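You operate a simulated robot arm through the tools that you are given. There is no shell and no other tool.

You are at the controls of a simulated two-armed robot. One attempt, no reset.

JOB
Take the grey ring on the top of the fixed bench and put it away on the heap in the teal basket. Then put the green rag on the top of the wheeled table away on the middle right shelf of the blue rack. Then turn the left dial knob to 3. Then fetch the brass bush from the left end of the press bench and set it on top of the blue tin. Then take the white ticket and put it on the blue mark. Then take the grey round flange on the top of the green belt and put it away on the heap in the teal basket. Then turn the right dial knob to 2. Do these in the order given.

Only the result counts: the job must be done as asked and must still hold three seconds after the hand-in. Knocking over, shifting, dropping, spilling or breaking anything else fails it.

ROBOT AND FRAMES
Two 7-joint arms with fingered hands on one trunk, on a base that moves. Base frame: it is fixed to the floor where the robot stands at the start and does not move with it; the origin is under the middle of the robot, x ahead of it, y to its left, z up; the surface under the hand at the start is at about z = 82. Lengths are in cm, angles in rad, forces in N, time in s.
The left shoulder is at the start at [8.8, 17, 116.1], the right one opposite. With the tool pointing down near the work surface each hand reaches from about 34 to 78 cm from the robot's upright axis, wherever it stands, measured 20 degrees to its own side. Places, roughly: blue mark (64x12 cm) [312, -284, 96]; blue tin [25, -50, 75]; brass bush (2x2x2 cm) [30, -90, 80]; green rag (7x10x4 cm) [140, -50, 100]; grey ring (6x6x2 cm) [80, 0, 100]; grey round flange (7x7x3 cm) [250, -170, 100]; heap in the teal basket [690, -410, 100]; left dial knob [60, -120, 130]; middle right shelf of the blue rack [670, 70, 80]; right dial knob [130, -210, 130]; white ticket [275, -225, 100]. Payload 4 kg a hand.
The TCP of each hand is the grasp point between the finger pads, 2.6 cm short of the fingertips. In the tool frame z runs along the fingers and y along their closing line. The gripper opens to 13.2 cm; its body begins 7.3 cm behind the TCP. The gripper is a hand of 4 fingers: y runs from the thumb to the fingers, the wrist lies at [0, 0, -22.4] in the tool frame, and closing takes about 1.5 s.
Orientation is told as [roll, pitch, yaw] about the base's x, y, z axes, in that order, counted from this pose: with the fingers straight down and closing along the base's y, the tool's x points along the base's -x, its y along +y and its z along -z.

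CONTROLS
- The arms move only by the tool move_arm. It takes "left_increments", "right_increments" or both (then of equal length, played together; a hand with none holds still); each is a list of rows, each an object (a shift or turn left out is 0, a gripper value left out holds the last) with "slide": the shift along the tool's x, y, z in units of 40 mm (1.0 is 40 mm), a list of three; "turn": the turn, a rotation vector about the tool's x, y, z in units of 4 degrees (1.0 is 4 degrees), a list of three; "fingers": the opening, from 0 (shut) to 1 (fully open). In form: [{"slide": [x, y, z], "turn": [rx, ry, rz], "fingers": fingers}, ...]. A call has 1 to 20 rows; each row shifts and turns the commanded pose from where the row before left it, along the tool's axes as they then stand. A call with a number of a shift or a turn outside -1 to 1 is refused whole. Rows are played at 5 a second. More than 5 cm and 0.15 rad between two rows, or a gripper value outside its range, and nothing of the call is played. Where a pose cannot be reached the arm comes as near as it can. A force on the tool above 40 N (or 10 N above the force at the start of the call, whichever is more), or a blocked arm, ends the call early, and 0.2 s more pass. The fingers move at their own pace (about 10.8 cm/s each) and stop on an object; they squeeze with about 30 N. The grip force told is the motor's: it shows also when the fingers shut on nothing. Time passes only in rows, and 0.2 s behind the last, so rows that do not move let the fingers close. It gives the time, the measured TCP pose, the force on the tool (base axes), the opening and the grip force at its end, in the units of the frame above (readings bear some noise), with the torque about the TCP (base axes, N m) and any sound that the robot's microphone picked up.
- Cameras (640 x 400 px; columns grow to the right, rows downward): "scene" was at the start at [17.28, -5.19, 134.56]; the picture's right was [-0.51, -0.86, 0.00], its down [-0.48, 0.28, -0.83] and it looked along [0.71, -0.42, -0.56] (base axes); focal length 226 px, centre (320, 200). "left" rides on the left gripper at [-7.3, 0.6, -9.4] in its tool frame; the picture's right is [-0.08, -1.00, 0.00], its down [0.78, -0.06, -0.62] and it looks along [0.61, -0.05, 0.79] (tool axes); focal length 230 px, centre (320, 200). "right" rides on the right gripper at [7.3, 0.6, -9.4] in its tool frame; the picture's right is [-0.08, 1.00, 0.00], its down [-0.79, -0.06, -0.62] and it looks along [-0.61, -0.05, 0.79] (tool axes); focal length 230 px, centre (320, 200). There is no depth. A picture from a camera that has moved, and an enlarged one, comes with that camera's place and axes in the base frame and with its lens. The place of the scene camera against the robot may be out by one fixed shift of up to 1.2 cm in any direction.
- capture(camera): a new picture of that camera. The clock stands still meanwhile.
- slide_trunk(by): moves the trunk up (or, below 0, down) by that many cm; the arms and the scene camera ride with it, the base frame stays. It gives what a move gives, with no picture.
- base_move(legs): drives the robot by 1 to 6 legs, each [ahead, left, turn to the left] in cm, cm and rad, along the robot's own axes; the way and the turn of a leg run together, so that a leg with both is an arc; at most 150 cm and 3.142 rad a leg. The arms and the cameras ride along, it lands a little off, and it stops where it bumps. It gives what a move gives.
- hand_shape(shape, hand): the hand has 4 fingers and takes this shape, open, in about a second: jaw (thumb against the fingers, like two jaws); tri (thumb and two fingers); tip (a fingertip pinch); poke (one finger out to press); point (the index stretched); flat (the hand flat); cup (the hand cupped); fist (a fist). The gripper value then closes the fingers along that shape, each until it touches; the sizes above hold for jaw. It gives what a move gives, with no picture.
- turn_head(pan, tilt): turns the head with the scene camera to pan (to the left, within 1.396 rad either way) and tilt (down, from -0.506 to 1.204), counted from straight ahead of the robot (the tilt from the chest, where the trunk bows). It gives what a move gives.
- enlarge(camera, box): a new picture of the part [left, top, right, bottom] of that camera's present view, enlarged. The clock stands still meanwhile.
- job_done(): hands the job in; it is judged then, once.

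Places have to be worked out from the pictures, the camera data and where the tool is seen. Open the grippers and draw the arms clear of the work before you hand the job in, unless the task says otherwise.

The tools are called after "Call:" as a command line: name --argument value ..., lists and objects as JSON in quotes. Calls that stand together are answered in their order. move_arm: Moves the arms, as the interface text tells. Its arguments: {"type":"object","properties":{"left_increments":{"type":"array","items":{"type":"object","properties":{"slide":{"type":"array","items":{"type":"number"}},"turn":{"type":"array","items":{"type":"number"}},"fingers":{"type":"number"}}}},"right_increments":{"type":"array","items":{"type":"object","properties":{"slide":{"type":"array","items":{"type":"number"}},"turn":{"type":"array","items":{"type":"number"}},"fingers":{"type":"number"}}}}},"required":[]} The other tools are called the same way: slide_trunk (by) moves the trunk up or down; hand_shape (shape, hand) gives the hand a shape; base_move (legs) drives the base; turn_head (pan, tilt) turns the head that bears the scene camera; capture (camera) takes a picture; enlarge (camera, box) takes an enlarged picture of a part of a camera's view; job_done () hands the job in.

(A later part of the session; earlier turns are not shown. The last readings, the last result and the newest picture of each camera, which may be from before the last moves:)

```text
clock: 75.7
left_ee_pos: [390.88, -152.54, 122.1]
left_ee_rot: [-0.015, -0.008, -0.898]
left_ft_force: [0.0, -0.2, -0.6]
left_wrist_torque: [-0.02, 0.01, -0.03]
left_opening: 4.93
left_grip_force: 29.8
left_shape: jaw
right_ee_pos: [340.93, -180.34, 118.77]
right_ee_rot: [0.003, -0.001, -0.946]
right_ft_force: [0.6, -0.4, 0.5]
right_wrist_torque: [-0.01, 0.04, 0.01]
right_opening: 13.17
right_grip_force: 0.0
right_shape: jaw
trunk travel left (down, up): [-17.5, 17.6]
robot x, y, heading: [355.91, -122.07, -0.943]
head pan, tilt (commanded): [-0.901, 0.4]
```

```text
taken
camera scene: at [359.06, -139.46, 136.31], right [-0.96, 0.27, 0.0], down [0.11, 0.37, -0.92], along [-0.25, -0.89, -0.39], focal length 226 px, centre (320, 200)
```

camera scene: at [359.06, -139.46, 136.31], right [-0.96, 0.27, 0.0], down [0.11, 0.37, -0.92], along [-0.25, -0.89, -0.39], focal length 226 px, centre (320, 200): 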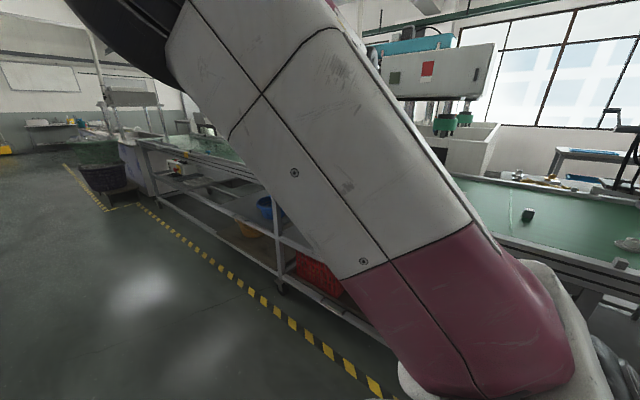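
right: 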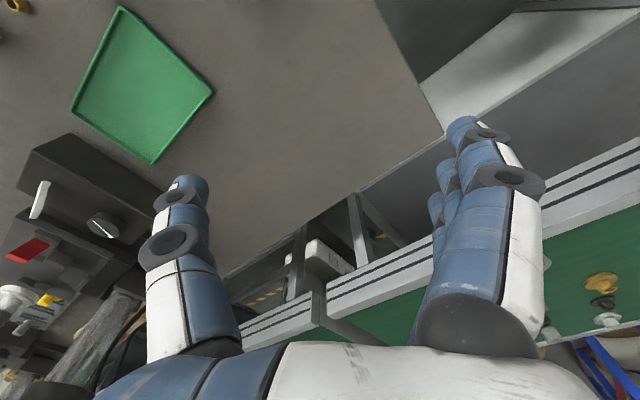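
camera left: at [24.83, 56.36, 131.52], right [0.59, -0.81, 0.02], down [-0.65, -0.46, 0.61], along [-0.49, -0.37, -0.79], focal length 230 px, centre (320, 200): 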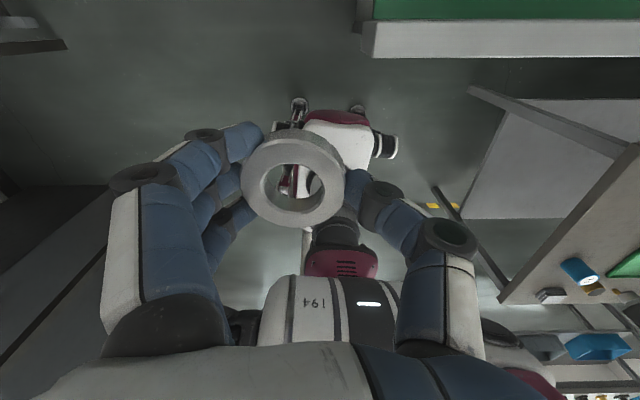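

The lane ahead is free, with a pillar at n≈305 on the left and the teal basket further on. I drive on ~280 cm, then turn left toward the basket for a look.

Call:
base_move --legs '[[150, 0, 0], [130, 0, 0], [0, 0, 0.5]]'

Call:
turn_head --pan -0.3 --tilt 0.35

Call:
capture --camera "scene"

Call:
turn_head --pan 0.5 --tilt 0.35

Call:
capture --camera "scene"

Call:
turn_head --pan 1.2 --tilt 0.3

Call:
capture --camera "scene"

```text
clock: 90.7
left_ee_pos: [562.92, -362.39, 122.16]
left_ee_rot: [-0.016, -0.01, -0.418]
left_ft_force: [0.6, 0.7, -1.3]
left_wrist_torque: [-0.03, 0.02, -0.01]
left_opening: 4.93
left_grip_force: 30.0
left_shape: jaw
right_ee_pos: [531.44, -409.97, 118.64]
right_ee_rot: [-0.002, 0.001, -0.464]
right_ft_force: [0.3, -0.4, 0.0]
right_wrist_torque: [-0.02, -0.01, 0.01]
right_opening: 13.18
right_grip_force: 0.0
right_shape: jaw
trunk travel left (down, up): [-17.5, 17.6]
robot x, y, heading: [517.79, -351.36, -0.465]
head pan, tilt (commanded): [-0.901, 0.4]
```

```text
clock: 91.7
left_ee_pos: [562.85, -362.48, 122.13]
left_ee_rot: [-0.016, -0.011, -0.419]
left_ft_force: [0.0, 0.4, -0.4]
left_wrist_torque: [0.02, -0.02, 0.01]
left_opening: 4.92
left_grip_force: 29.5
left_shape: jaw
right_ee_pos: [531.41, -410.14, 118.62]
right_ee_rot: [0.0, 0.001, -0.466]
right_ft_force: [-0.2, -0.4, -0.2]
right_wrist_torque: [0.02, 0.0, 0.0]
right_opening: 13.18
right_grip_force: 0.1
right_shape: jaw
trunk travel left (down, up): [-17.5, 17.6]
robot x, y, heading: [517.71, -351.6, -0.466]
head pan, tilt (commanded): [-0.3, 0.351]
```

```text
taken
camera scene: at [533.06, -363.08, 136.76], right [-0.69, -0.72, 0.0], down [-0.25, 0.24, -0.94], along [0.68, -0.65, -0.34], focal length 226 px, centre (320, 200)
```

scene: 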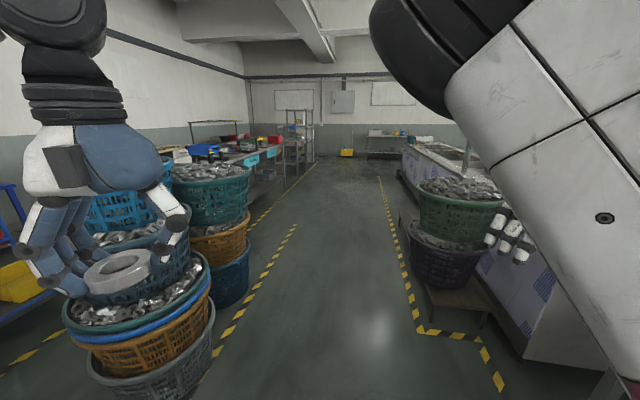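

```text
clock: 92.8
left_ee_pos: [562.68, -362.53, 122.13]
left_ee_rot: [-0.017, -0.01, -0.419]
left_ft_force: [0.1, -0.4, -1.1]
left_wrist_torque: [-0.01, -0.01, -0.01]
left_opening: 4.93
left_grip_force: 30.2
left_shape: jaw
right_ee_pos: [531.41, -410.21, 118.7]
right_ee_rot: [0.0, 0.0, -0.464]
right_ft_force: [0.2, 0.0, -0.2]
right_wrist_torque: [0.0, -0.03, 0.03]
right_opening: 13.16
right_grip_force: 0.0
right_shape: jaw
trunk travel left (down, up): [-17.5, 17.6]
robot x, y, heading: [518.0, -351.47, -0.465]
head pan, tilt (commanded): [0.499, 0.351]
```

```text
taken
camera scene: at [535.66, -356.31, 136.76], right [0.03, -1.0, 0.0], down [-0.34, -0.01, -0.94], along [0.94, 0.03, -0.34], focal length 226 px, centre (320, 200)
```

scene: 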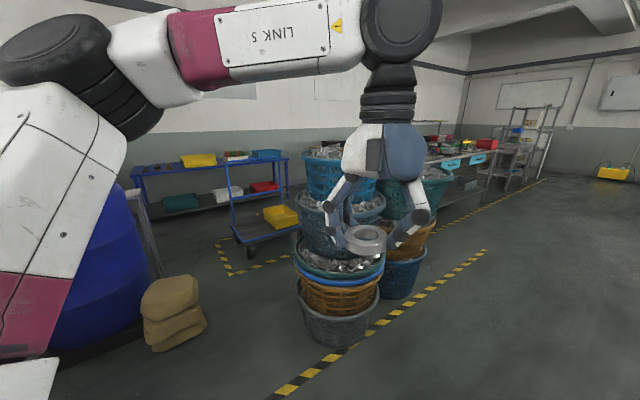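

```text
clock: 93.9
left_ee_pos: [562.86, -362.45, 122.11]
left_ee_rot: [-0.015, -0.011, -0.419]
left_ft_force: [0.1, 0.4, -2.0]
left_wrist_torque: [-0.04, 0.01, 0.02]
left_opening: 4.94
left_grip_force: 30.0
left_shape: jaw
right_ee_pos: [531.43, -410.11, 118.68]
right_ee_rot: [0.001, 0.001, -0.465]
right_ft_force: [-0.2, 0.3, -0.8]
right_wrist_torque: [-0.01, 0.01, 0.02]
right_opening: 13.19
right_grip_force: 0.1
right_shape: jaw
trunk travel left (down, up): [-17.5, 17.6]
robot x, y, heading: [517.52, -351.86, -0.463]
head pan, tilt (commanded): [1.201, 0.3]
```

```text
taken
camera scene: at [533.28, -350.36, 137.23], right [0.67, -0.74, 0.0], down [-0.22, -0.2, -0.96], along [0.71, 0.64, -0.3], focal length 226 px, centre (320, 200)
```

scene: 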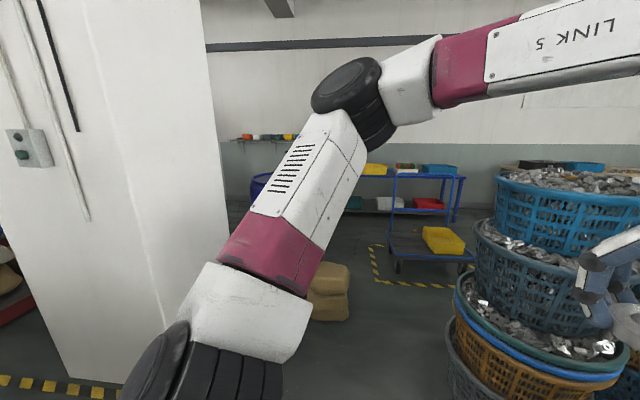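

Projecting [690,-410,100] into the picture lands on the green-teal basket heap at (210,176) px, third stack on the left of the lane. I drive to about 71 cm from it and turn so that it lies ~20° left of the robot's heading.

Call:
base_move --legs '[[147.3, -38.2, 0], [0, 0, 0.745]]'

Call:
turn_head --pan 0.3 --tilt 0.6

Call:
capture --camera "scene"

Call:
capture --camera "left"

Call:
turn_head --pan -0.3 --tilt 0.6

Call:
capture --camera "scene"

```text
refused: leg 1 is longer than a leg can be; nothing moved
```

```text
clock: 95.1
left_ee_pos: [562.84, -362.49, 122.05]
left_ee_rot: [-0.015, -0.011, -0.419]
left_ft_force: [0.6, 0.7, -0.1]
left_wrist_torque: [-0.02, -0.04, 0.05]
left_opening: 4.95
left_grip_force: 30.3
left_shape: jaw
right_ee_pos: [531.35, -410.18, 118.63]
right_ee_rot: [0.001, 0.0, -0.467]
right_ft_force: [0.2, -0.1, 0.3]
right_wrist_torque: [-0.01, 0.0, -0.01]
right_opening: 13.18
right_grip_force: 0.1
right_shape: jaw
trunk travel left (down, up): [-17.5, 17.6]
robot x, y, heading: [517.81, -351.54, -0.462]
head pan, tilt (commanded): [0.3, 0.6]
```

```text
taken
camera scene: at [535.07, -358.06, 134.49], right [-0.16, -0.99, 0.0], down [-0.56, 0.09, -0.83], along [0.81, -0.14, -0.56], focal length 226 px, centre (320, 200)
```

scene: 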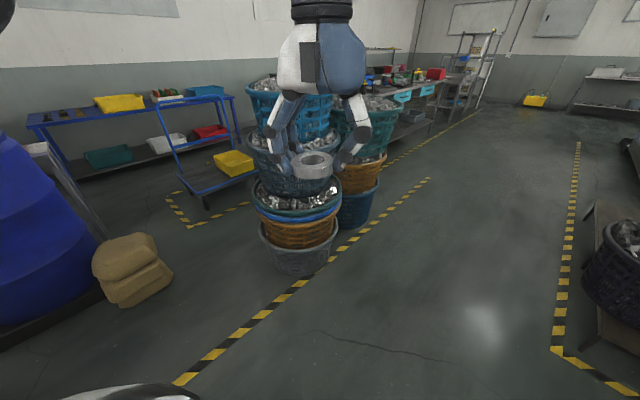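

```text
taken
camera left: at [569.52, -364.76, 131.52], right [-0.33, -0.94, 0.02], down [-0.74, 0.27, 0.61], along [-0.58, 0.19, -0.79], focal length 230 px, centre (320, 200)
```

left: 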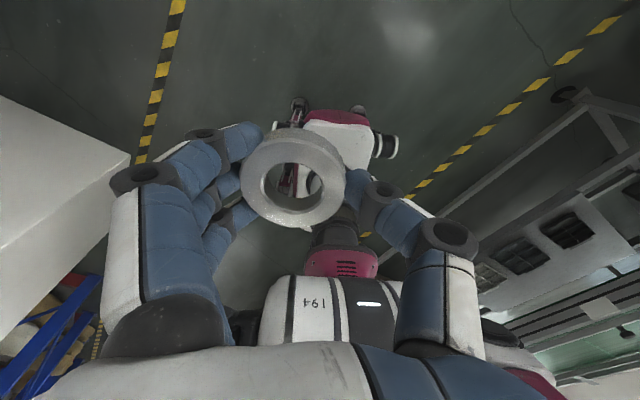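

```text
clock: 96.1
left_ee_pos: [562.78, -362.36, 122.13]
left_ee_rot: [-0.015, -0.01, -0.418]
left_ft_force: [0.2, 0.0, 0.0]
left_wrist_torque: [-0.02, 0.01, -0.01]
left_opening: 4.96
left_grip_force: 29.8
left_shape: jaw
right_ee_pos: [531.29, -410.16, 118.71]
right_ee_rot: [0.001, 0.001, -0.468]
right_ft_force: [0.2, 0.5, -0.5]
right_wrist_torque: [0.02, -0.04, 0.01]
right_opening: 13.22
right_grip_force: 0.1
right_shape: jaw
trunk travel left (down, up): [-17.5, 17.6]
robot x, y, heading: [517.7, -351.94, -0.471]
head pan, tilt (commanded): [-0.3, 0.6]
```

```text
taken
camera scene: at [532.73, -362.74, 134.48], right [-0.69, -0.72, 0.0], down [-0.41, 0.39, -0.83], along [0.6, -0.57, -0.56], focal length 226 px, centre (320, 200)
```

scene: 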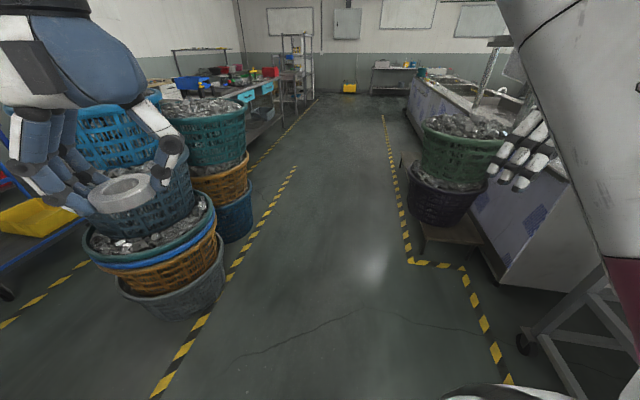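

The leg was a little over the length limit, so nothing moved; the teal heap shows at about (700,-417,100). I split the drive into two legs and then turn.

Call:
base_move --legs '[[75, -19, 0], [72, -19, 0], [0, 0, 0.745]]'

Call:
turn_head --pan 0.3 --tilt 0.6

Call:
capture --camera "scene"

Call:
capture --camera "left"

Call:
turn_head --pan -0.3 --tilt 0.6

Call:
capture --camera "scene"

```text
clock: 105.9
left_ee_pos: [672.92, -428.19, 122.2]
left_ee_rot: [-0.016, -0.011, 0.337]
left_ft_force: [0.1, 0.0, -0.3]
left_wrist_torque: [0.01, -0.02, 0.04]
left_opening: 4.93
left_grip_force: 30.1
left_shape: jaw
right_ee_pos: [682.72, -484.36, 118.7]
right_ee_rot: [0.0, -0.001, 0.291]
right_ft_force: [0.4, 0.4, -0.1]
right_wrist_torque: [-0.02, -0.02, 0.04]
right_opening: 13.2
right_grip_force: 0.0
right_shape: jaw
trunk travel left (down, up): [-17.5, 17.6]
robot x, y, heading: [632.48, -451.29, 0.295]
head pan, tilt (commanded): [-0.3, 0.6]
```

```text
clock: 106.9
left_ee_pos: [672.93, -428.21, 122.1]
left_ee_rot: [-0.016, -0.011, 0.335]
left_ft_force: [0.4, 0.5, -0.7]
left_wrist_torque: [-0.01, 0.03, -0.01]
left_opening: 4.94
left_grip_force: 29.4
left_shape: jaw
right_ee_pos: [682.7, -484.46, 118.66]
right_ee_rot: [0.001, -0.001, 0.29]
right_ft_force: [0.8, -0.4, 0.6]
right_wrist_torque: [0.01, 0.0, -0.02]
right_opening: 13.17
right_grip_force: 0.1
right_shape: jaw
trunk travel left (down, up): [-17.5, 17.6]
robot x, y, heading: [632.86, -451.58, 0.29]
head pan, tilt (commanded): [0.3, 0.6]
```

```text
taken
camera scene: at [649.3, -444.46, 134.48], right [0.56, -0.83, 0.0], down [-0.47, -0.31, -0.83], along [0.69, 0.46, -0.56], focal length 226 px, centre (320, 200)
```

scene: 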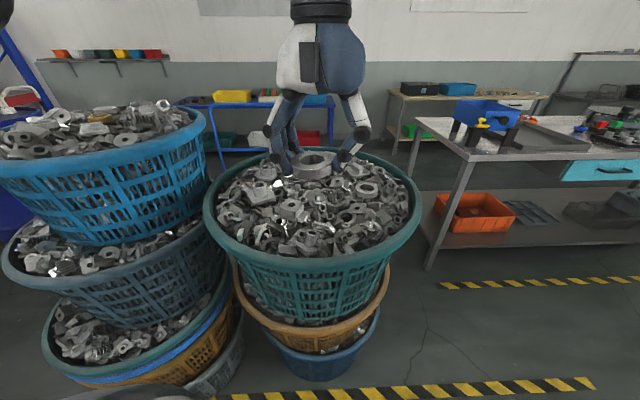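

```text
taken
camera left: at [679.29, -425.25, 131.52], right [0.4, -0.92, 0.02], down [-0.73, -0.31, 0.61], along [-0.55, -0.26, -0.79], focal length 230 px, centre (320, 200)
```

left: 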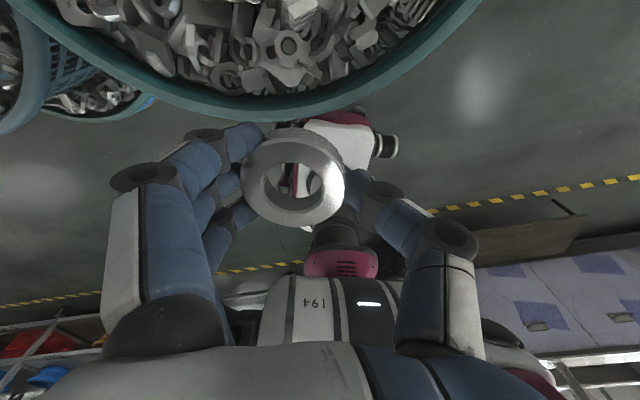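

```text
clock: 107.9
left_ee_pos: [672.94, -428.2, 122.03]
left_ee_rot: [-0.017, -0.013, 0.336]
left_ft_force: [-0.3, -1.1, -0.6]
left_wrist_torque: [0.01, 0.04, 0.02]
left_opening: 4.95
left_grip_force: 29.7
left_shape: jaw
right_ee_pos: [682.65, -484.59, 118.7]
right_ee_rot: [0.002, 0.001, 0.289]
right_ft_force: [0.8, -0.5, -0.8]
right_wrist_torque: [0.02, -0.02, 0.01]
right_opening: 13.19
right_grip_force: 0.0
right_shape: jaw
trunk travel left (down, up): [-17.5, 17.6]
robot x, y, heading: [632.82, -451.42, 0.285]
head pan, tilt (commanded): [-0.3, 0.6]
```

```text
taken
camera scene: at [650.79, -449.45, 134.48], right [-0.01, -1.0, 0.0], down [-0.56, 0.01, -0.83], along [0.83, -0.01, -0.56], focal length 226 px, centre (320, 200)
```

scene: 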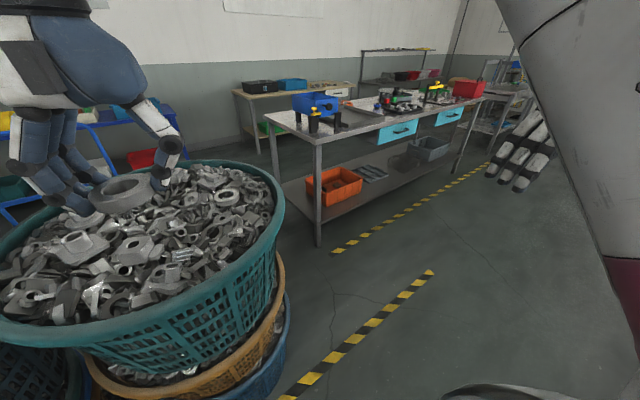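

The teal basket's rim centre works out near (690,-418) with rim z≈100–105 and radius ~24. I move the left hand over its centre at z≈122 and check.

Call:
move_arm --left_increments '[{"slide": [-0.81, 0.167, 0]}, {"slide": [-0.81, 0.167, 0]}, {"slide": [-0.81, 0.167, 0]}, {"slide": [-0.81, 0.167, 0]}, {"slide": [-0.81, 0.167, 0]}, {"slide": [-0.81, 0.167, 0]}, {}]'

Call:
capture --camera "left"

Call:
turn_head --pan 0.2 --tilt 0.6

Call:
capture --camera "scene"

```text
clock: 109.5
left_ee_pos: [689.77, -418.08, 122.27]
left_ee_rot: [-0.016, -0.01, 0.336]
left_ft_force: [-0.8, 0.9, 0.4]
left_wrist_torque: [-0.02, -0.02, -0.02]
left_opening: 4.96
left_grip_force: 30.1
left_shape: jaw
right_ee_pos: [682.63, -484.45, 118.72]
right_ee_rot: [-0.001, -0.001, 0.29]
right_ft_force: [0.5, 0.4, 0.4]
right_wrist_torque: [0.03, 0.0, 0.0]
right_opening: 13.18
right_grip_force: 0.1
right_shape: jaw
trunk travel left (down, up): [-17.5, 17.6]
robot x, y, heading: [633.09, -451.08, 0.29]
head pan, tilt (commanded): [-0.3, 0.6]
```

```text
taken
camera left: at [696.24, -414.98, 131.68], right [0.4, -0.92, 0.02], down [-0.73, -0.31, 0.61], along [-0.55, -0.26, -0.79], focal length 230 px, centre (320, 200)
```

left: 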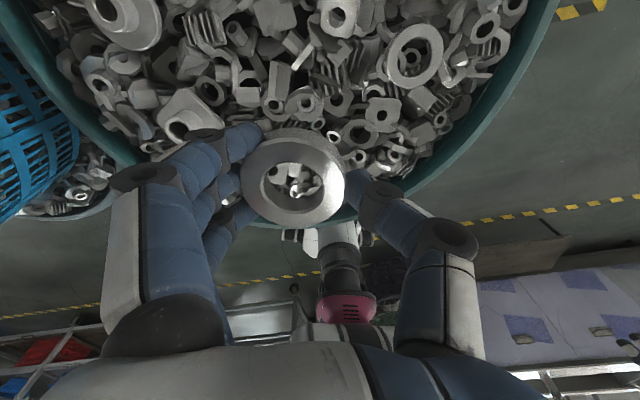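

```text
clock: 110.4
left_ee_pos: [689.95, -418.06, 122.28]
left_ee_rot: [-0.016, -0.01, 0.337]
left_ft_force: [-0.1, 1.0, -0.6]
left_wrist_torque: [-0.03, -0.01, -0.01]
left_opening: 4.93
left_grip_force: 30.1
left_shape: jaw
right_ee_pos: [682.74, -484.4, 118.81]
right_ee_rot: [-0.001, -0.001, 0.289]
right_ft_force: [-0.5, -0.1, -0.2]
right_wrist_torque: [-0.01, 0.04, 0.01]
right_opening: 13.21
right_grip_force: 0.0
right_shape: jaw
trunk travel left (down, up): [-17.5, 17.6]
robot x, y, heading: [633.0, -451.48, 0.288]
head pan, tilt (commanded): [0.201, 0.6]
```

```text
taken
camera scene: at [649.75, -445.21, 134.49], right [0.47, -0.88, 0.0], down [-0.5, -0.27, -0.83], along [0.73, 0.39, -0.56], focal length 226 px, centre (320, 200)
```

scene: 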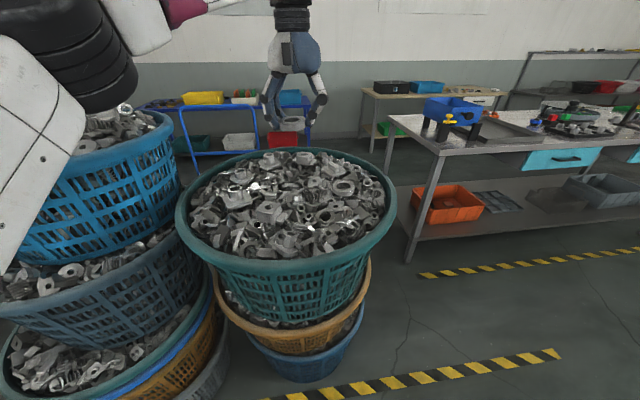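

The rim centre refines to about (695,-411), z≈99, radius ~30, so the hand is well inside the basket. I shift slightly toward the centre and lower to z≈108, then look.

Call:
move_arm --left_increments '[{"slide": [-0.45, 0.3, 0.5]}, {"slide": [-0.45, 0.3, 0.6]}, {"slide": [0, 0, 0.7]}, {"slide": [0, 0, 0.7]}, {"slide": [0, 0, 0.6]}, {"slide": [0, 0, 0.4]}, {}]'

Call:
capture --camera "left"

Call:
enlarge --camera "scene" --box '[180, 60, 420, 210]'

```text
clock: 112.0
left_ee_pos: [692.5, -414.87, 108.19]
left_ee_rot: [-0.017, -0.009, 0.337]
left_ft_force: [0.0, -0.5, -1.8]
left_wrist_torque: [-0.05, -0.03, 0.04]
left_opening: 4.93
left_grip_force: 29.7
left_shape: jaw
right_ee_pos: [682.74, -484.51, 118.72]
right_ee_rot: [0.0, 0.002, 0.289]
right_ft_force: [-0.6, -0.6, 0.4]
right_wrist_torque: [-0.02, 0.03, -0.01]
right_opening: 13.18
right_grip_force: 0.1
right_shape: jaw
trunk travel left (down, up): [-17.5, 17.6]
robot x, y, heading: [632.57, -451.33, 0.288]
head pan, tilt (commanded): [0.201, 0.6]
```

```text
taken
camera left: at [699.01, -411.83, 117.61], right [0.4, -0.92, 0.02], down [-0.73, -0.31, 0.61], along [-0.55, -0.26, -0.79], focal length 230 px, centre (320, 200)
```

left: 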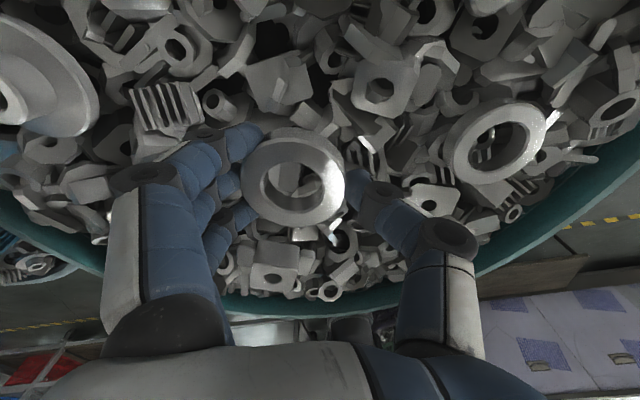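

```text
2.67 times, centred on (300, 135) of scene
camera zoom: at [649.73, -445.21, 134.49], right [0.47, -0.88, 0.0], down [-0.5, -0.27, -0.83], along [0.73, 0.39, -0.56], focal length 602 px, centre (373, 373)
```

zoom: 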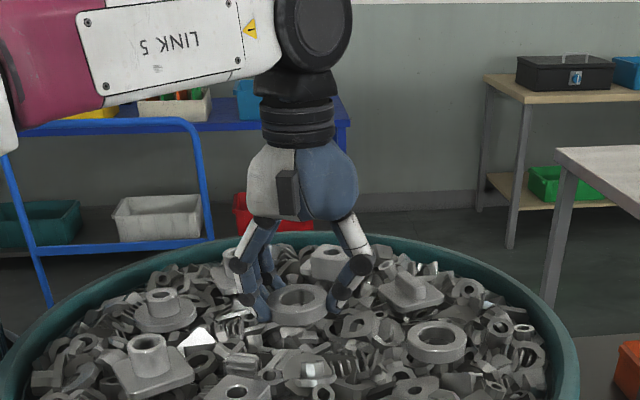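

Still a few cm above the heap. I lower slowly in small steps and watch the vertical force.

Call:
move_arm --left_increments '[{"slide": [0, 0, 0.2]}, {"slide": [0, 0, 0.2]}, {"slide": [0, 0, 0.2]}, {}]'

Call:
capture --camera "left"

Call:
enlarge --camera "scene" --box '[220, 110, 380, 210]'

```text
clock: 113.0
left_ee_pos: [692.6, -414.67, 105.78]
left_ee_rot: [-0.015, -0.009, 0.337]
left_ft_force: [0.2, -0.6, -1.2]
left_wrist_torque: [0.0, -0.02, -0.02]
left_opening: 4.94
left_grip_force: 30.0
left_shape: jaw
right_ee_pos: [682.67, -484.55, 118.56]
right_ee_rot: [-0.001, 0.001, 0.291]
right_ft_force: [-0.1, 0.0, 0.5]
right_wrist_torque: [0.01, 0.01, 0.02]
right_opening: 13.18
right_grip_force: 0.0
right_shape: jaw
trunk travel left (down, up): [-17.5, 17.6]
robot x, y, heading: [632.75, -451.6, 0.291]
head pan, tilt (commanded): [0.201, 0.6]
```

```text
taken
camera left: at [699.08, -411.78, 115.24], right [0.4, -0.92, 0.02], down [-0.73, -0.31, 0.61], along [-0.55, -0.26, -0.79], focal length 230 px, centre (320, 200)
```

left: 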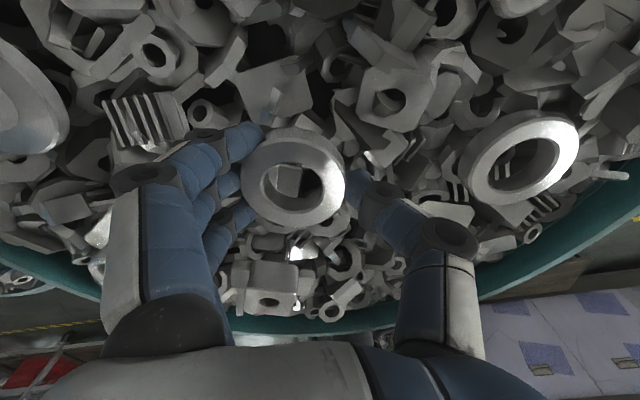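

```text
4.00 times, centred on (300, 160) of scene
camera zoom: at [649.74, -445.21, 134.49], right [0.47, -0.88, 0.0], down [-0.5, -0.27, -0.83], along [0.73, 0.39, -0.56], focal length 903 px, centre (400, 360)
```

zoom: 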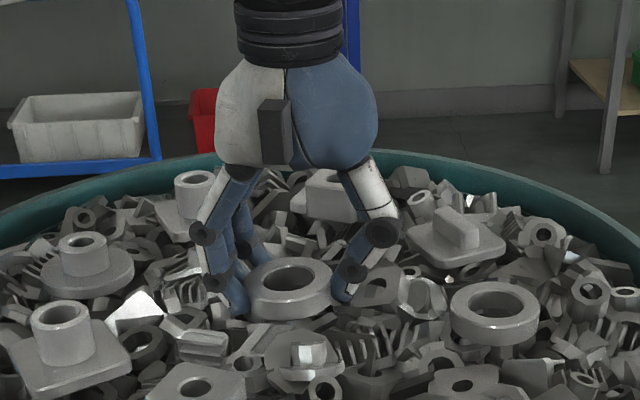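

No contact yet (force ≈ -1 N). I lower further in 0.4–0.6 cm steps.

Call:
move_arm --left_increments '[{"slide": [0, 0, 0.15]}, {"slide": [0, 0, 0.15]}, {"slide": [0, 0, 0.15]}, {}]'

Call:
enlarge --camera "scene" --box '[220, 110, 380, 210]'

```text
clock: 114.0
left_ee_pos: [692.64, -414.85, 104.58]
left_ee_rot: [-0.016, -0.019, 0.339]
left_ft_force: [3.9, 4.1, 24.0]
left_wrist_torque: [1.03, 0.56, -0.31]
left_opening: 4.92
left_grip_force: 29.7
left_shape: jaw
right_ee_pos: [682.64, -484.54, 118.76]
right_ee_rot: [0.002, 0.0, 0.29]
right_ft_force: [-0.3, -0.1, 0.3]
right_wrist_torque: [0.02, -0.01, 0.02]
right_opening: 13.21
right_grip_force: 0.0
right_shape: jaw
trunk travel left (down, up): [-17.5, 17.6]
robot x, y, heading: [632.6, -451.63, 0.292]
head pan, tilt (commanded): [0.201, 0.6]
```

```text
4.00 times, centred on (300, 160) of scene
camera zoom: at [649.58, -445.29, 134.56], right [0.47, -0.88, 0.0], down [-0.5, -0.27, -0.83], along [0.73, 0.39, -0.56], focal length 903 px, centre (400, 360)
```

zoom: 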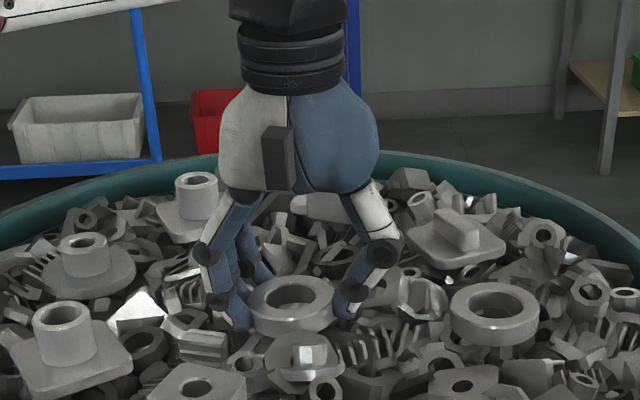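

Contact at 24 N, so the ring rests on the heap. I ease up 2 mm, open the fingers gradually, let it settle and rise.

Call:
move_arm --left_increments '[{"slide": [0, 0, -0.08]}, {"fingers": 0.42}, {"fingers": 0.5}, {"fingers": 0.6}, {}, {}, {"slide": [0, 0, -0.15]}, {"slide": [0, 0, -0.3]}, {"slide": [0, 0, -0.6]}, {"slide": [0, 0, -0.8]}, {"slide": [0, 0, -0.8]}, {"slide": [0, 0, -0.8]}, {"slide": [0, 0, -0.6]}, {}]'

Call:
capture --camera "left"

Call:
enlarge --camera "scene" --box '[220, 110, 380, 210]'

```text
clock: 117.0
left_ee_pos: [692.54, -414.41, 120.7]
left_ee_rot: [-0.015, -0.008, 0.337]
left_ft_force: [0.7, 0.5, -0.3]
left_wrist_torque: [-0.01, 0.03, -0.02]
left_opening: 7.86
left_grip_force: 0.1
left_shape: jaw
right_ee_pos: [682.69, -484.39, 118.71]
right_ee_rot: [0.0, 0.001, 0.291]
right_ft_force: [0.4, -0.6, 0.6]
right_wrist_torque: [0.04, -0.04, -0.02]
right_opening: 13.18
right_grip_force: 0.1
right_shape: jaw
trunk travel left (down, up): [-17.5, 17.6]
robot x, y, heading: [632.6, -451.59, 0.295]
head pan, tilt (commanded): [0.201, 0.6]
```

```text
taken
camera left: at [698.93, -411.51, 130.09], right [0.4, -0.92, 0.02], down [-0.73, -0.31, 0.61], along [-0.55, -0.26, -0.79], focal length 230 px, centre (320, 200)
```

left: 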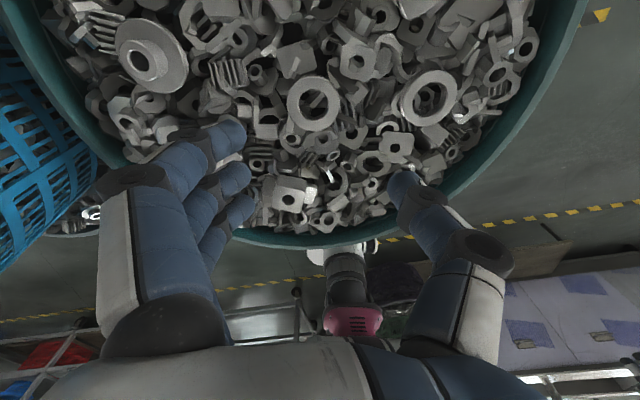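

```text
4.00 times, centred on (300, 160) of scene
camera zoom: at [649.76, -445.17, 134.48], right [0.47, -0.88, 0.0], down [-0.5, -0.27, -0.82], along [0.73, 0.39, -0.57], focal length 903 px, centre (400, 360)
```

zoom: 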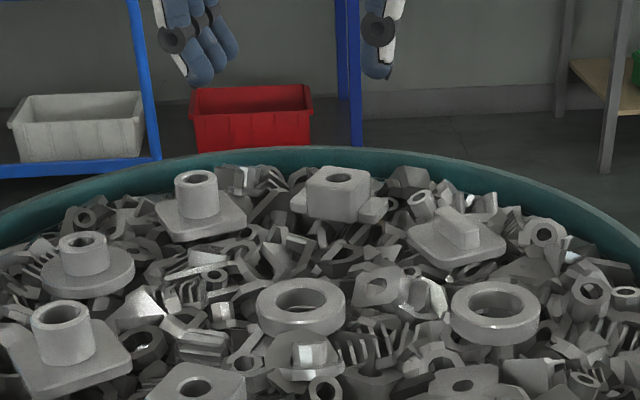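

The ring sits flat on the heap in the teal basket. I draw the left hand in, back off into the lane, turn to face back along it and drive toward the rag, looking at the rack on the way.

Call:
move_arm --left_increments '[{"slide": [0.8, -0.33, -0.1]}, {"slide": [0.8, -0.33, -0.1]}, {"slide": [0.8, -0.33, -0.1]}, {"slide": [0.8, -0.33, -0.1]}, {"slide": [0.8, -0.33, 0]}, {"slide": [0.8, -0.33, 0]}, {"slide": [0.8, -0.33, 0], "fingers": 1.0}, {}]'

Call:
base_move --legs '[[-42.4, -15, 0], [0, 0, 1.91], [150, 0, 0], [130, 0, 0]]'

Call:
turn_head --pan -0.8 --tilt 0.3

Call:
capture --camera "scene"

Call:
turn_head --pan -1.39 --tilt 0.3

Call:
capture --camera "scene"

Call:
turn_head --pan 0.2 --tilt 0.4

Call:
capture --camera "scene"

```text
clock: 118.8
left_ee_pos: [674.47, -430.71, 122.01]
left_ee_rot: [-0.016, -0.008, 0.337]
left_ft_force: [-0.5, 0.3, -0.1]
left_wrist_torque: [-0.03, 0.02, 0.01]
left_opening: 13.19
left_grip_force: 0.0
left_shape: jaw
right_ee_pos: [682.79, -484.58, 118.59]
right_ee_rot: [0.001, 0.001, 0.29]
right_ft_force: [0.8, -0.2, -0.4]
right_wrist_torque: [0.04, 0.0, -0.01]
right_opening: 13.19
right_grip_force: 0.0
right_shape: jaw
trunk travel left (down, up): [-17.5, 17.6]
robot x, y, heading: [632.7, -451.31, 0.289]
head pan, tilt (commanded): [0.201, 0.6]
```

```text
clock: 121.2
left_ee_pos: [642.76, -453.32, 122.04]
left_ee_rot: [-0.016, -0.013, 0.335]
left_ft_force: [-0.9, 0.9, -0.4]
left_wrist_torque: [-0.03, 0.03, 0.01]
left_opening: 13.18
left_grip_force: 0.0
left_shape: jaw
right_ee_pos: [651.1, -507.13, 118.61]
right_ee_rot: [-0.001, -0.001, 0.29]
right_ft_force: [0.2, -1.2, 0.2]
right_wrist_torque: [-0.03, 0.03, -0.03]
right_opening: 13.18
right_grip_force: 0.0
right_shape: jaw
trunk travel left (down, up): [-17.5, 17.6]
robot x, y, heading: [600.94, -474.03, 0.291]
head pan, tilt (commanded): [0.201, 0.6]
stopped in leg 1: the robot was blocked; the commanded pose is now the measured one
```

```text
clock: 122.5
left_ee_pos: [642.83, -453.46, 122.15]
left_ee_rot: [-0.016, -0.013, 0.338]
left_ft_force: [-0.2, -0.1, -0.2]
left_wrist_torque: [-0.02, 0.01, 0.0]
left_opening: 13.17
left_grip_force: 0.0
left_shape: jaw
right_ee_pos: [651.2, -507.14, 118.71]
right_ee_rot: [0.0, 0.001, 0.289]
right_ft_force: [0.9, -0.2, -0.6]
right_wrist_torque: [0.02, -0.01, 0.0]
right_opening: 13.2
right_grip_force: 0.0
right_shape: jaw
trunk travel left (down, up): [-17.5, 17.6]
robot x, y, heading: [601.4, -474.13, 0.289]
head pan, tilt (commanded): [-0.799, 0.3]
```

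```text
taken
camera scene: at [618.62, -476.58, 137.23], right [-0.49, -0.87, 0.0], down [-0.26, 0.14, -0.96], along [0.83, -0.46, -0.3], focal length 226 px, centre (320, 200)
```

scene: 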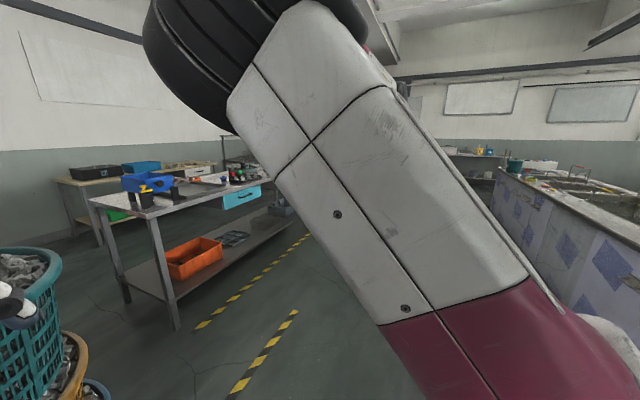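

```text
clock: 123.5
left_ee_pos: [642.79, -453.57, 122.22]
left_ee_rot: [-0.016, -0.012, 0.336]
left_ft_force: [-0.7, -0.5, 0.3]
left_wrist_torque: [0.0, 0.01, -0.02]
left_opening: 13.18
left_grip_force: 0.2
left_shape: jaw
right_ee_pos: [651.24, -507.29, 118.71]
right_ee_rot: [-0.001, 0.001, 0.29]
right_ft_force: [-0.5, -0.4, -0.1]
right_wrist_torque: [-0.02, -0.01, 0.0]
right_opening: 13.19
right_grip_force: 0.1
right_shape: jaw
trunk travel left (down, up): [-17.5, 17.6]
robot x, y, heading: [600.79, -474.11, 0.286]
head pan, tilt (commanded): [-1.389, 0.3]
```

```text
taken
camera scene: at [614.72, -480.35, 137.23], right [-0.89, -0.46, 0.0], down [-0.13, 0.26, -0.96], along [0.44, -0.85, -0.3], focal length 226 px, centre (320, 200)
```

scene: 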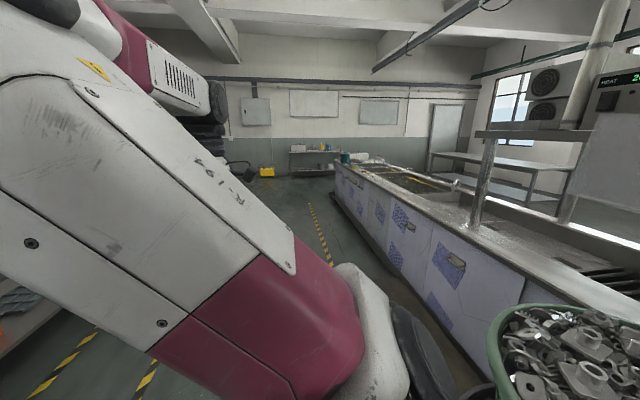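

```text
clock: 125.2
left_ee_pos: [642.88, -453.39, 122.22]
left_ee_rot: [-0.017, -0.011, 0.338]
left_ft_force: [0.5, -0.4, -0.3]
left_wrist_torque: [0.0, 0.01, 0.0]
left_opening: 13.17
left_grip_force: 0.1
left_shape: jaw
right_ee_pos: [651.23, -507.22, 118.72]
right_ee_rot: [-0.001, 0.001, 0.289]
right_ft_force: [-0.5, -0.1, 0.3]
right_wrist_torque: [-0.03, 0.0, -0.02]
right_opening: 13.18
right_grip_force: 0.0
right_shape: jaw
trunk travel left (down, up): [-17.5, 17.6]
robot x, y, heading: [601.12, -474.09, 0.291]
head pan, tilt (commanded): [0.201, 0.4]
```

```text
taken
camera scene: at [618.63, -467.68, 136.31], right [0.47, -0.88, 0.0], down [-0.34, -0.18, -0.92], along [0.81, 0.43, -0.39], focal length 226 px, centre (320, 200)
```

scene: 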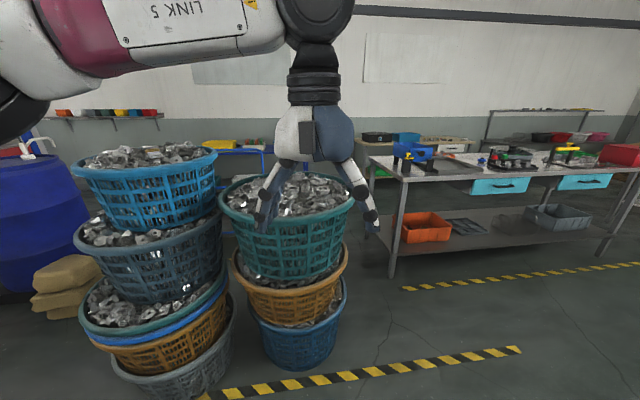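

The base bumped lightly behind (the stand with the green baskets on the right of the lane), so it stopped at (601,-474). I move forward a little, shift sideways back along the lane away from it, then turn around there.

Call:
base_move --legs '[[8, 3, 0], [-33.2, 94.3, 0]]'

Call:
turn_head --pan -1.2 --tilt 0.45

Call:
capture --camera "scene"

Call:
capture --camera "right"

```text
clock: 134.4
left_ee_pos: [591.37, -368.41, 122.2]
left_ee_rot: [-0.016, -0.012, 0.334]
left_ft_force: [-0.4, -1.0, -0.3]
left_wrist_torque: [-0.03, -0.01, -0.02]
left_opening: 13.17
left_grip_force: 0.1
left_shape: jaw
right_ee_pos: [599.58, -422.07, 118.69]
right_ee_rot: [0.001, 0.0, 0.287]
right_ft_force: [0.5, 0.4, 0.0]
right_wrist_torque: [-0.02, 0.01, 0.01]
right_opening: 13.2
right_grip_force: 0.0
right_shape: jaw
trunk travel left (down, up): [-17.5, 17.6]
robot x, y, heading: [549.74, -388.96, 0.285]
head pan, tilt (commanded): [0.201, 0.4]
```

```text
clock: 135.9
left_ee_pos: [591.32, -368.37, 122.28]
left_ee_rot: [-0.015, -0.013, 0.334]
left_ft_force: [0.1, -0.2, 0.3]
left_wrist_torque: [-0.03, -0.03, -0.02]
left_opening: 13.18
left_grip_force: 0.2
left_shape: jaw
right_ee_pos: [599.49, -422.05, 118.64]
right_ee_rot: [-0.001, -0.001, 0.287]
right_ft_force: [-0.1, 0.5, 0.6]
right_wrist_torque: [0.01, 0.02, -0.02]
right_opening: 13.19
right_grip_force: 0.1
right_shape: jaw
trunk travel left (down, up): [-17.5, 17.6]
robot x, y, heading: [549.4, -388.93, 0.289]
head pan, tilt (commanded): [-1.201, 0.45]
```

```text
taken
camera scene: at [564.54, -394.13, 135.84], right [-0.79, -0.61, 0.0], down [-0.27, 0.34, -0.9], along [0.55, -0.71, -0.44], focal length 226 px, centre (320, 200)
```

scene: 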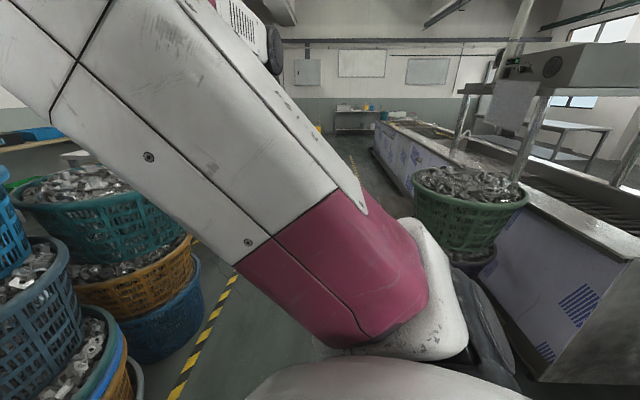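

```text
taken
camera right: at [592.38, -423.64, 128.22], right [-0.21, 0.98, 0.0], down [0.77, 0.16, 0.62], along [0.6, 0.13, -0.79], focal length 230 px, centre (320, 200)
```

right: 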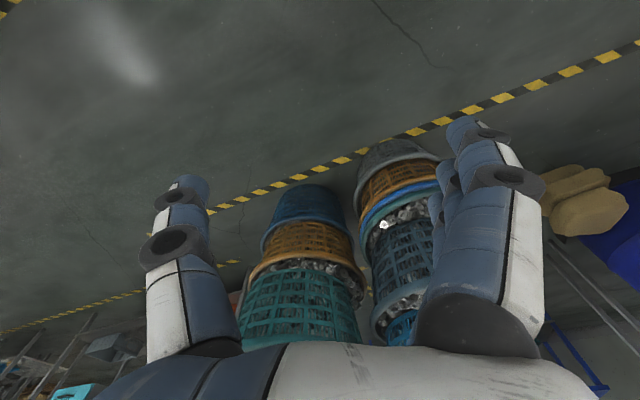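

The green basket still stands where it was (triangulates to the same spot before and after), so no harm was done. I turn round here and drive back along the lane to s≈410.

Call:
base_move --legs '[[0, 0, 1.91], [150, 0, 0], [80, 0, 0]]'

Call:
turn_head --pan -0.8 --tilt 0.3

Call:
capture --camera "scene"

Call:
turn_head --pan -1.39 --tilt 0.3

Call:
capture --camera "scene"

Call:
turn_head --pan 0.2 --tilt 0.4

Call:
capture --camera "scene"

```text
clock: 151.9
left_ee_pos: [378.41, -170.77, 122.21]
left_ee_rot: [-0.016, -0.011, 2.254]
left_ft_force: [0.1, 0.3, 0.5]
left_wrist_torque: [-0.01, -0.02, 0.03]
left_opening: 13.19
left_grip_force: 0.0
left_shape: jaw
right_ee_pos: [426.03, -144.64, 118.61]
right_ee_rot: [0.001, -0.001, 2.208]
right_ft_force: [-0.3, -0.3, 0.0]
right_wrist_torque: [-0.06, -0.05, -0.03]
right_opening: 13.22
right_grip_force: 0.1
right_shape: jaw
trunk travel left (down, up): [-17.5, 17.6]
robot x, y, heading: [411.58, -203.05, 2.209]
head pan, tilt (commanded): [-1.201, 0.45]
```

```text
clock: 152.8
left_ee_pos: [378.3, -170.86, 122.21]
left_ee_rot: [-0.015, -0.011, 2.253]
left_ft_force: [0.1, -0.8, -0.2]
left_wrist_torque: [-0.01, -0.02, -0.01]
left_opening: 13.19
left_grip_force: 0.1
left_shape: jaw
right_ee_pos: [426.17, -144.57, 118.58]
right_ee_rot: [-0.001, -0.002, 2.207]
right_ft_force: [0.3, 0.1, 0.4]
right_wrist_torque: [0.03, 0.03, -0.03]
right_opening: 13.18
right_grip_force: 0.0
right_shape: jaw
trunk travel left (down, up): [-17.5, 17.6]
robot x, y, heading: [411.98, -202.71, 2.213]
head pan, tilt (commanded): [-0.799, 0.3]
```

```text
taken
camera scene: at [408.09, -186.83, 137.23], right [0.99, -0.16, 0.0], down [-0.05, -0.29, -0.96], along [0.15, 0.94, -0.3], focal length 226 px, centre (320, 200)
```

scene: 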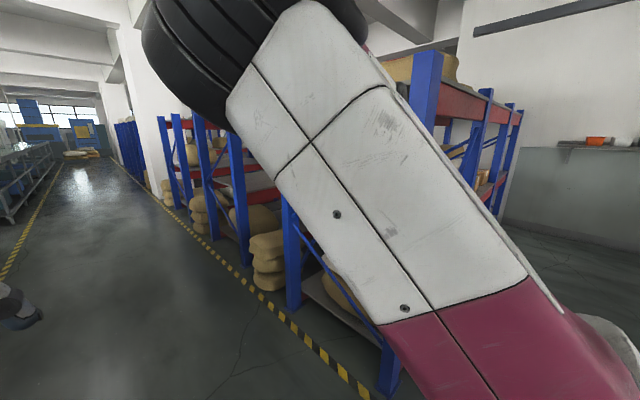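

```text
clock: 153.8
left_ee_pos: [378.41, -170.74, 122.06]
left_ee_rot: [-0.016, -0.013, 2.254]
left_ft_force: [-0.8, -0.4, 0.3]
left_wrist_torque: [0.01, 0.02, -0.02]
left_opening: 13.19
left_grip_force: 0.0
left_shape: jaw
right_ee_pos: [426.13, -144.54, 118.65]
right_ee_rot: [0.0, 0.002, 2.208]
right_ft_force: [-0.6, -0.6, 0.5]
right_wrist_torque: [-0.01, 0.02, 0.01]
right_opening: 13.19
right_grip_force: 0.0
right_shape: jaw
trunk travel left (down, up): [-17.5, 17.6]
robot x, y, heading: [411.83, -202.47, 2.213]
head pan, tilt (commanded): [-1.389, 0.3]
```

```text
taken
camera scene: at [412.95, -189.21, 137.23], right [0.73, -0.68, 0.0], down [-0.2, -0.22, -0.96], along [0.65, 0.7, -0.3], focal length 226 px, centre (320, 200)
```

scene: 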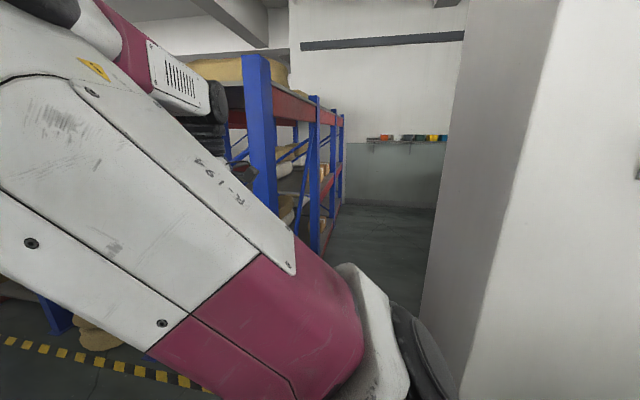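

```text
clock: 155.4
left_ee_pos: [378.51, -170.74, 122.26]
left_ee_rot: [-0.015, -0.012, 2.254]
left_ft_force: [1.4, -0.4, 0.3]
left_wrist_torque: [-0.05, 0.01, -0.01]
left_opening: 13.18
left_grip_force: 0.1
left_shape: jaw
right_ee_pos: [426.09, -144.68, 118.62]
right_ee_rot: [0.0, -0.001, 2.208]
right_ft_force: [-0.7, 0.0, 0.2]
right_wrist_torque: [0.0, 0.02, 0.01]
right_opening: 13.2
right_grip_force: 0.1
right_shape: jaw
trunk travel left (down, up): [-17.5, 17.6]
robot x, y, heading: [411.82, -202.94, 2.211]
head pan, tilt (commanded): [0.201, 0.4]
```

```text
taken
camera scene: at [399.7, -189.85, 136.31], right [0.67, 0.74, 0.0], down [0.29, -0.26, -0.92], along [-0.68, 0.62, -0.39], focal length 226 px, centre (320, 200)
```

scene: 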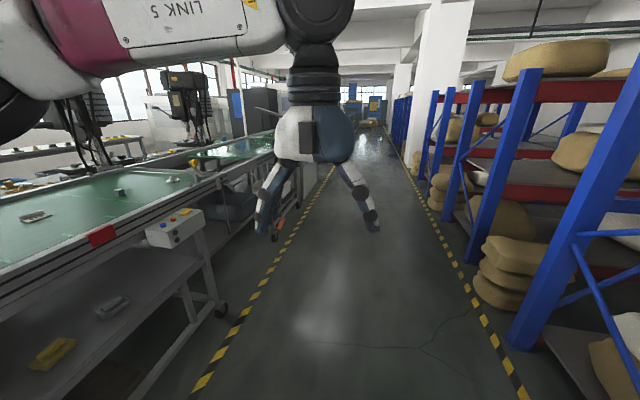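

The last rack's long face (at s≈350) faces the pillar side, with its right bay deeper in; I'll go there afterwards. Now I drive on along the lane to the rag's level (s≈135) and turn left to face the wheeled table.

Call:
base_move --legs '[[150, 0, 0], [118, 0, 0], [0, 0, 1.4]]'

Call:
turn_head --pan 0.0 --tilt 0.5

Call:
capture --camera "scene"

Call:
turn_head --pan 0.6 --tilt 0.5

Call:
capture --camera "scene"

```text
clock: 171.9
left_ee_pos: [214.73, -14.12, 122.23]
left_ee_rot: [-0.016, -0.013, -2.634]
left_ft_force: [-0.4, -0.6, -0.4]
left_wrist_torque: [-0.02, -0.01, 0.01]
left_opening: 13.17
left_grip_force: 0.0
left_shape: jaw
right_ee_pos: [197.23, 37.41, 118.76]
right_ee_rot: [0.001, -0.001, -2.68]
right_ft_force: [-0.2, 0.5, -0.7]
right_wrist_torque: [-0.03, 0.0, 0.02]
right_opening: 13.2
right_grip_force: 0.0
right_shape: jaw
trunk travel left (down, up): [-17.5, 17.6]
robot x, y, heading: [252.21, 13.02, -2.675]
head pan, tilt (commanded): [0.201, 0.4]
```

```text
clock: 172.6
left_ee_pos: [214.7, -14.15, 122.08]
left_ee_rot: [-0.015, -0.013, -2.635]
left_ft_force: [0.0, -1.4, 0.2]
left_wrist_torque: [0.01, 0.0, -0.01]
left_opening: 13.18
left_grip_force: 0.1
left_shape: jaw
right_ee_pos: [197.35, 37.46, 118.65]
right_ee_rot: [0.001, -0.001, -2.684]
right_ft_force: [0.1, -0.3, -0.1]
right_wrist_torque: [-0.01, 0.0, -0.01]
right_opening: 13.17
right_grip_force: 0.1
right_shape: jaw
trunk travel left (down, up): [-17.5, 17.6]
robot x, y, heading: [252.02, 13.22, -2.682]
head pan, tilt (commanded): [0.0, 0.499]
```

```text
taken
camera scene: at [235.89, 4.33, 135.4], right [-0.45, 0.89, 0.0], down [0.43, 0.21, -0.88], along [-0.79, -0.39, -0.48], focal length 226 px, centre (320, 200)
```

scene: 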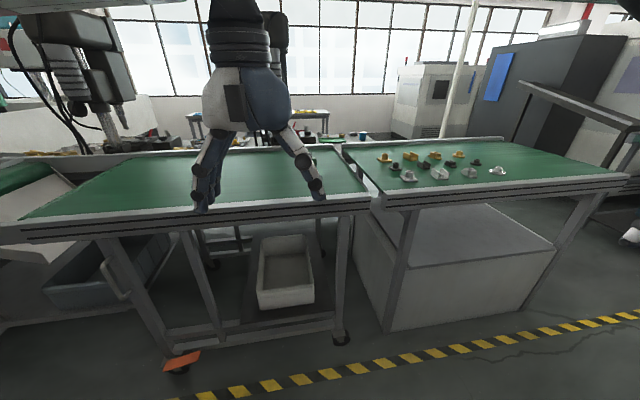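

```text
clock: 173.6
left_ee_pos: [214.8, -14.05, 122.18]
left_ee_rot: [-0.016, -0.014, -2.634]
left_ft_force: [0.4, -0.4, 0.6]
left_wrist_torque: [-0.01, 0.01, -0.04]
left_opening: 13.17
left_grip_force: 0.1
left_shape: jaw
right_ee_pos: [197.3, 37.31, 118.66]
right_ee_rot: [0.0, 0.0, -2.68]
right_ft_force: [-0.6, -0.3, 0.3]
right_wrist_torque: [0.0, -0.01, 0.01]
right_opening: 13.18
right_grip_force: 0.0
right_shape: jaw
trunk travel left (down, up): [-17.5, 17.6]
robot x, y, heading: [251.52, 12.73, -2.678]
head pan, tilt (commanded): [0.6, 0.499]
```

```text
taken
camera scene: at [239.59, 0.45, 135.39], right [-0.87, 0.49, 0.0], down [0.23, 0.42, -0.88], along [-0.43, -0.77, -0.48], focal length 226 px, centre (320, 200)
```

scene: 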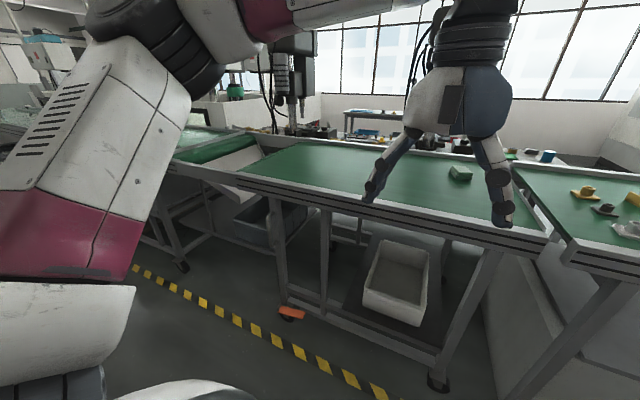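

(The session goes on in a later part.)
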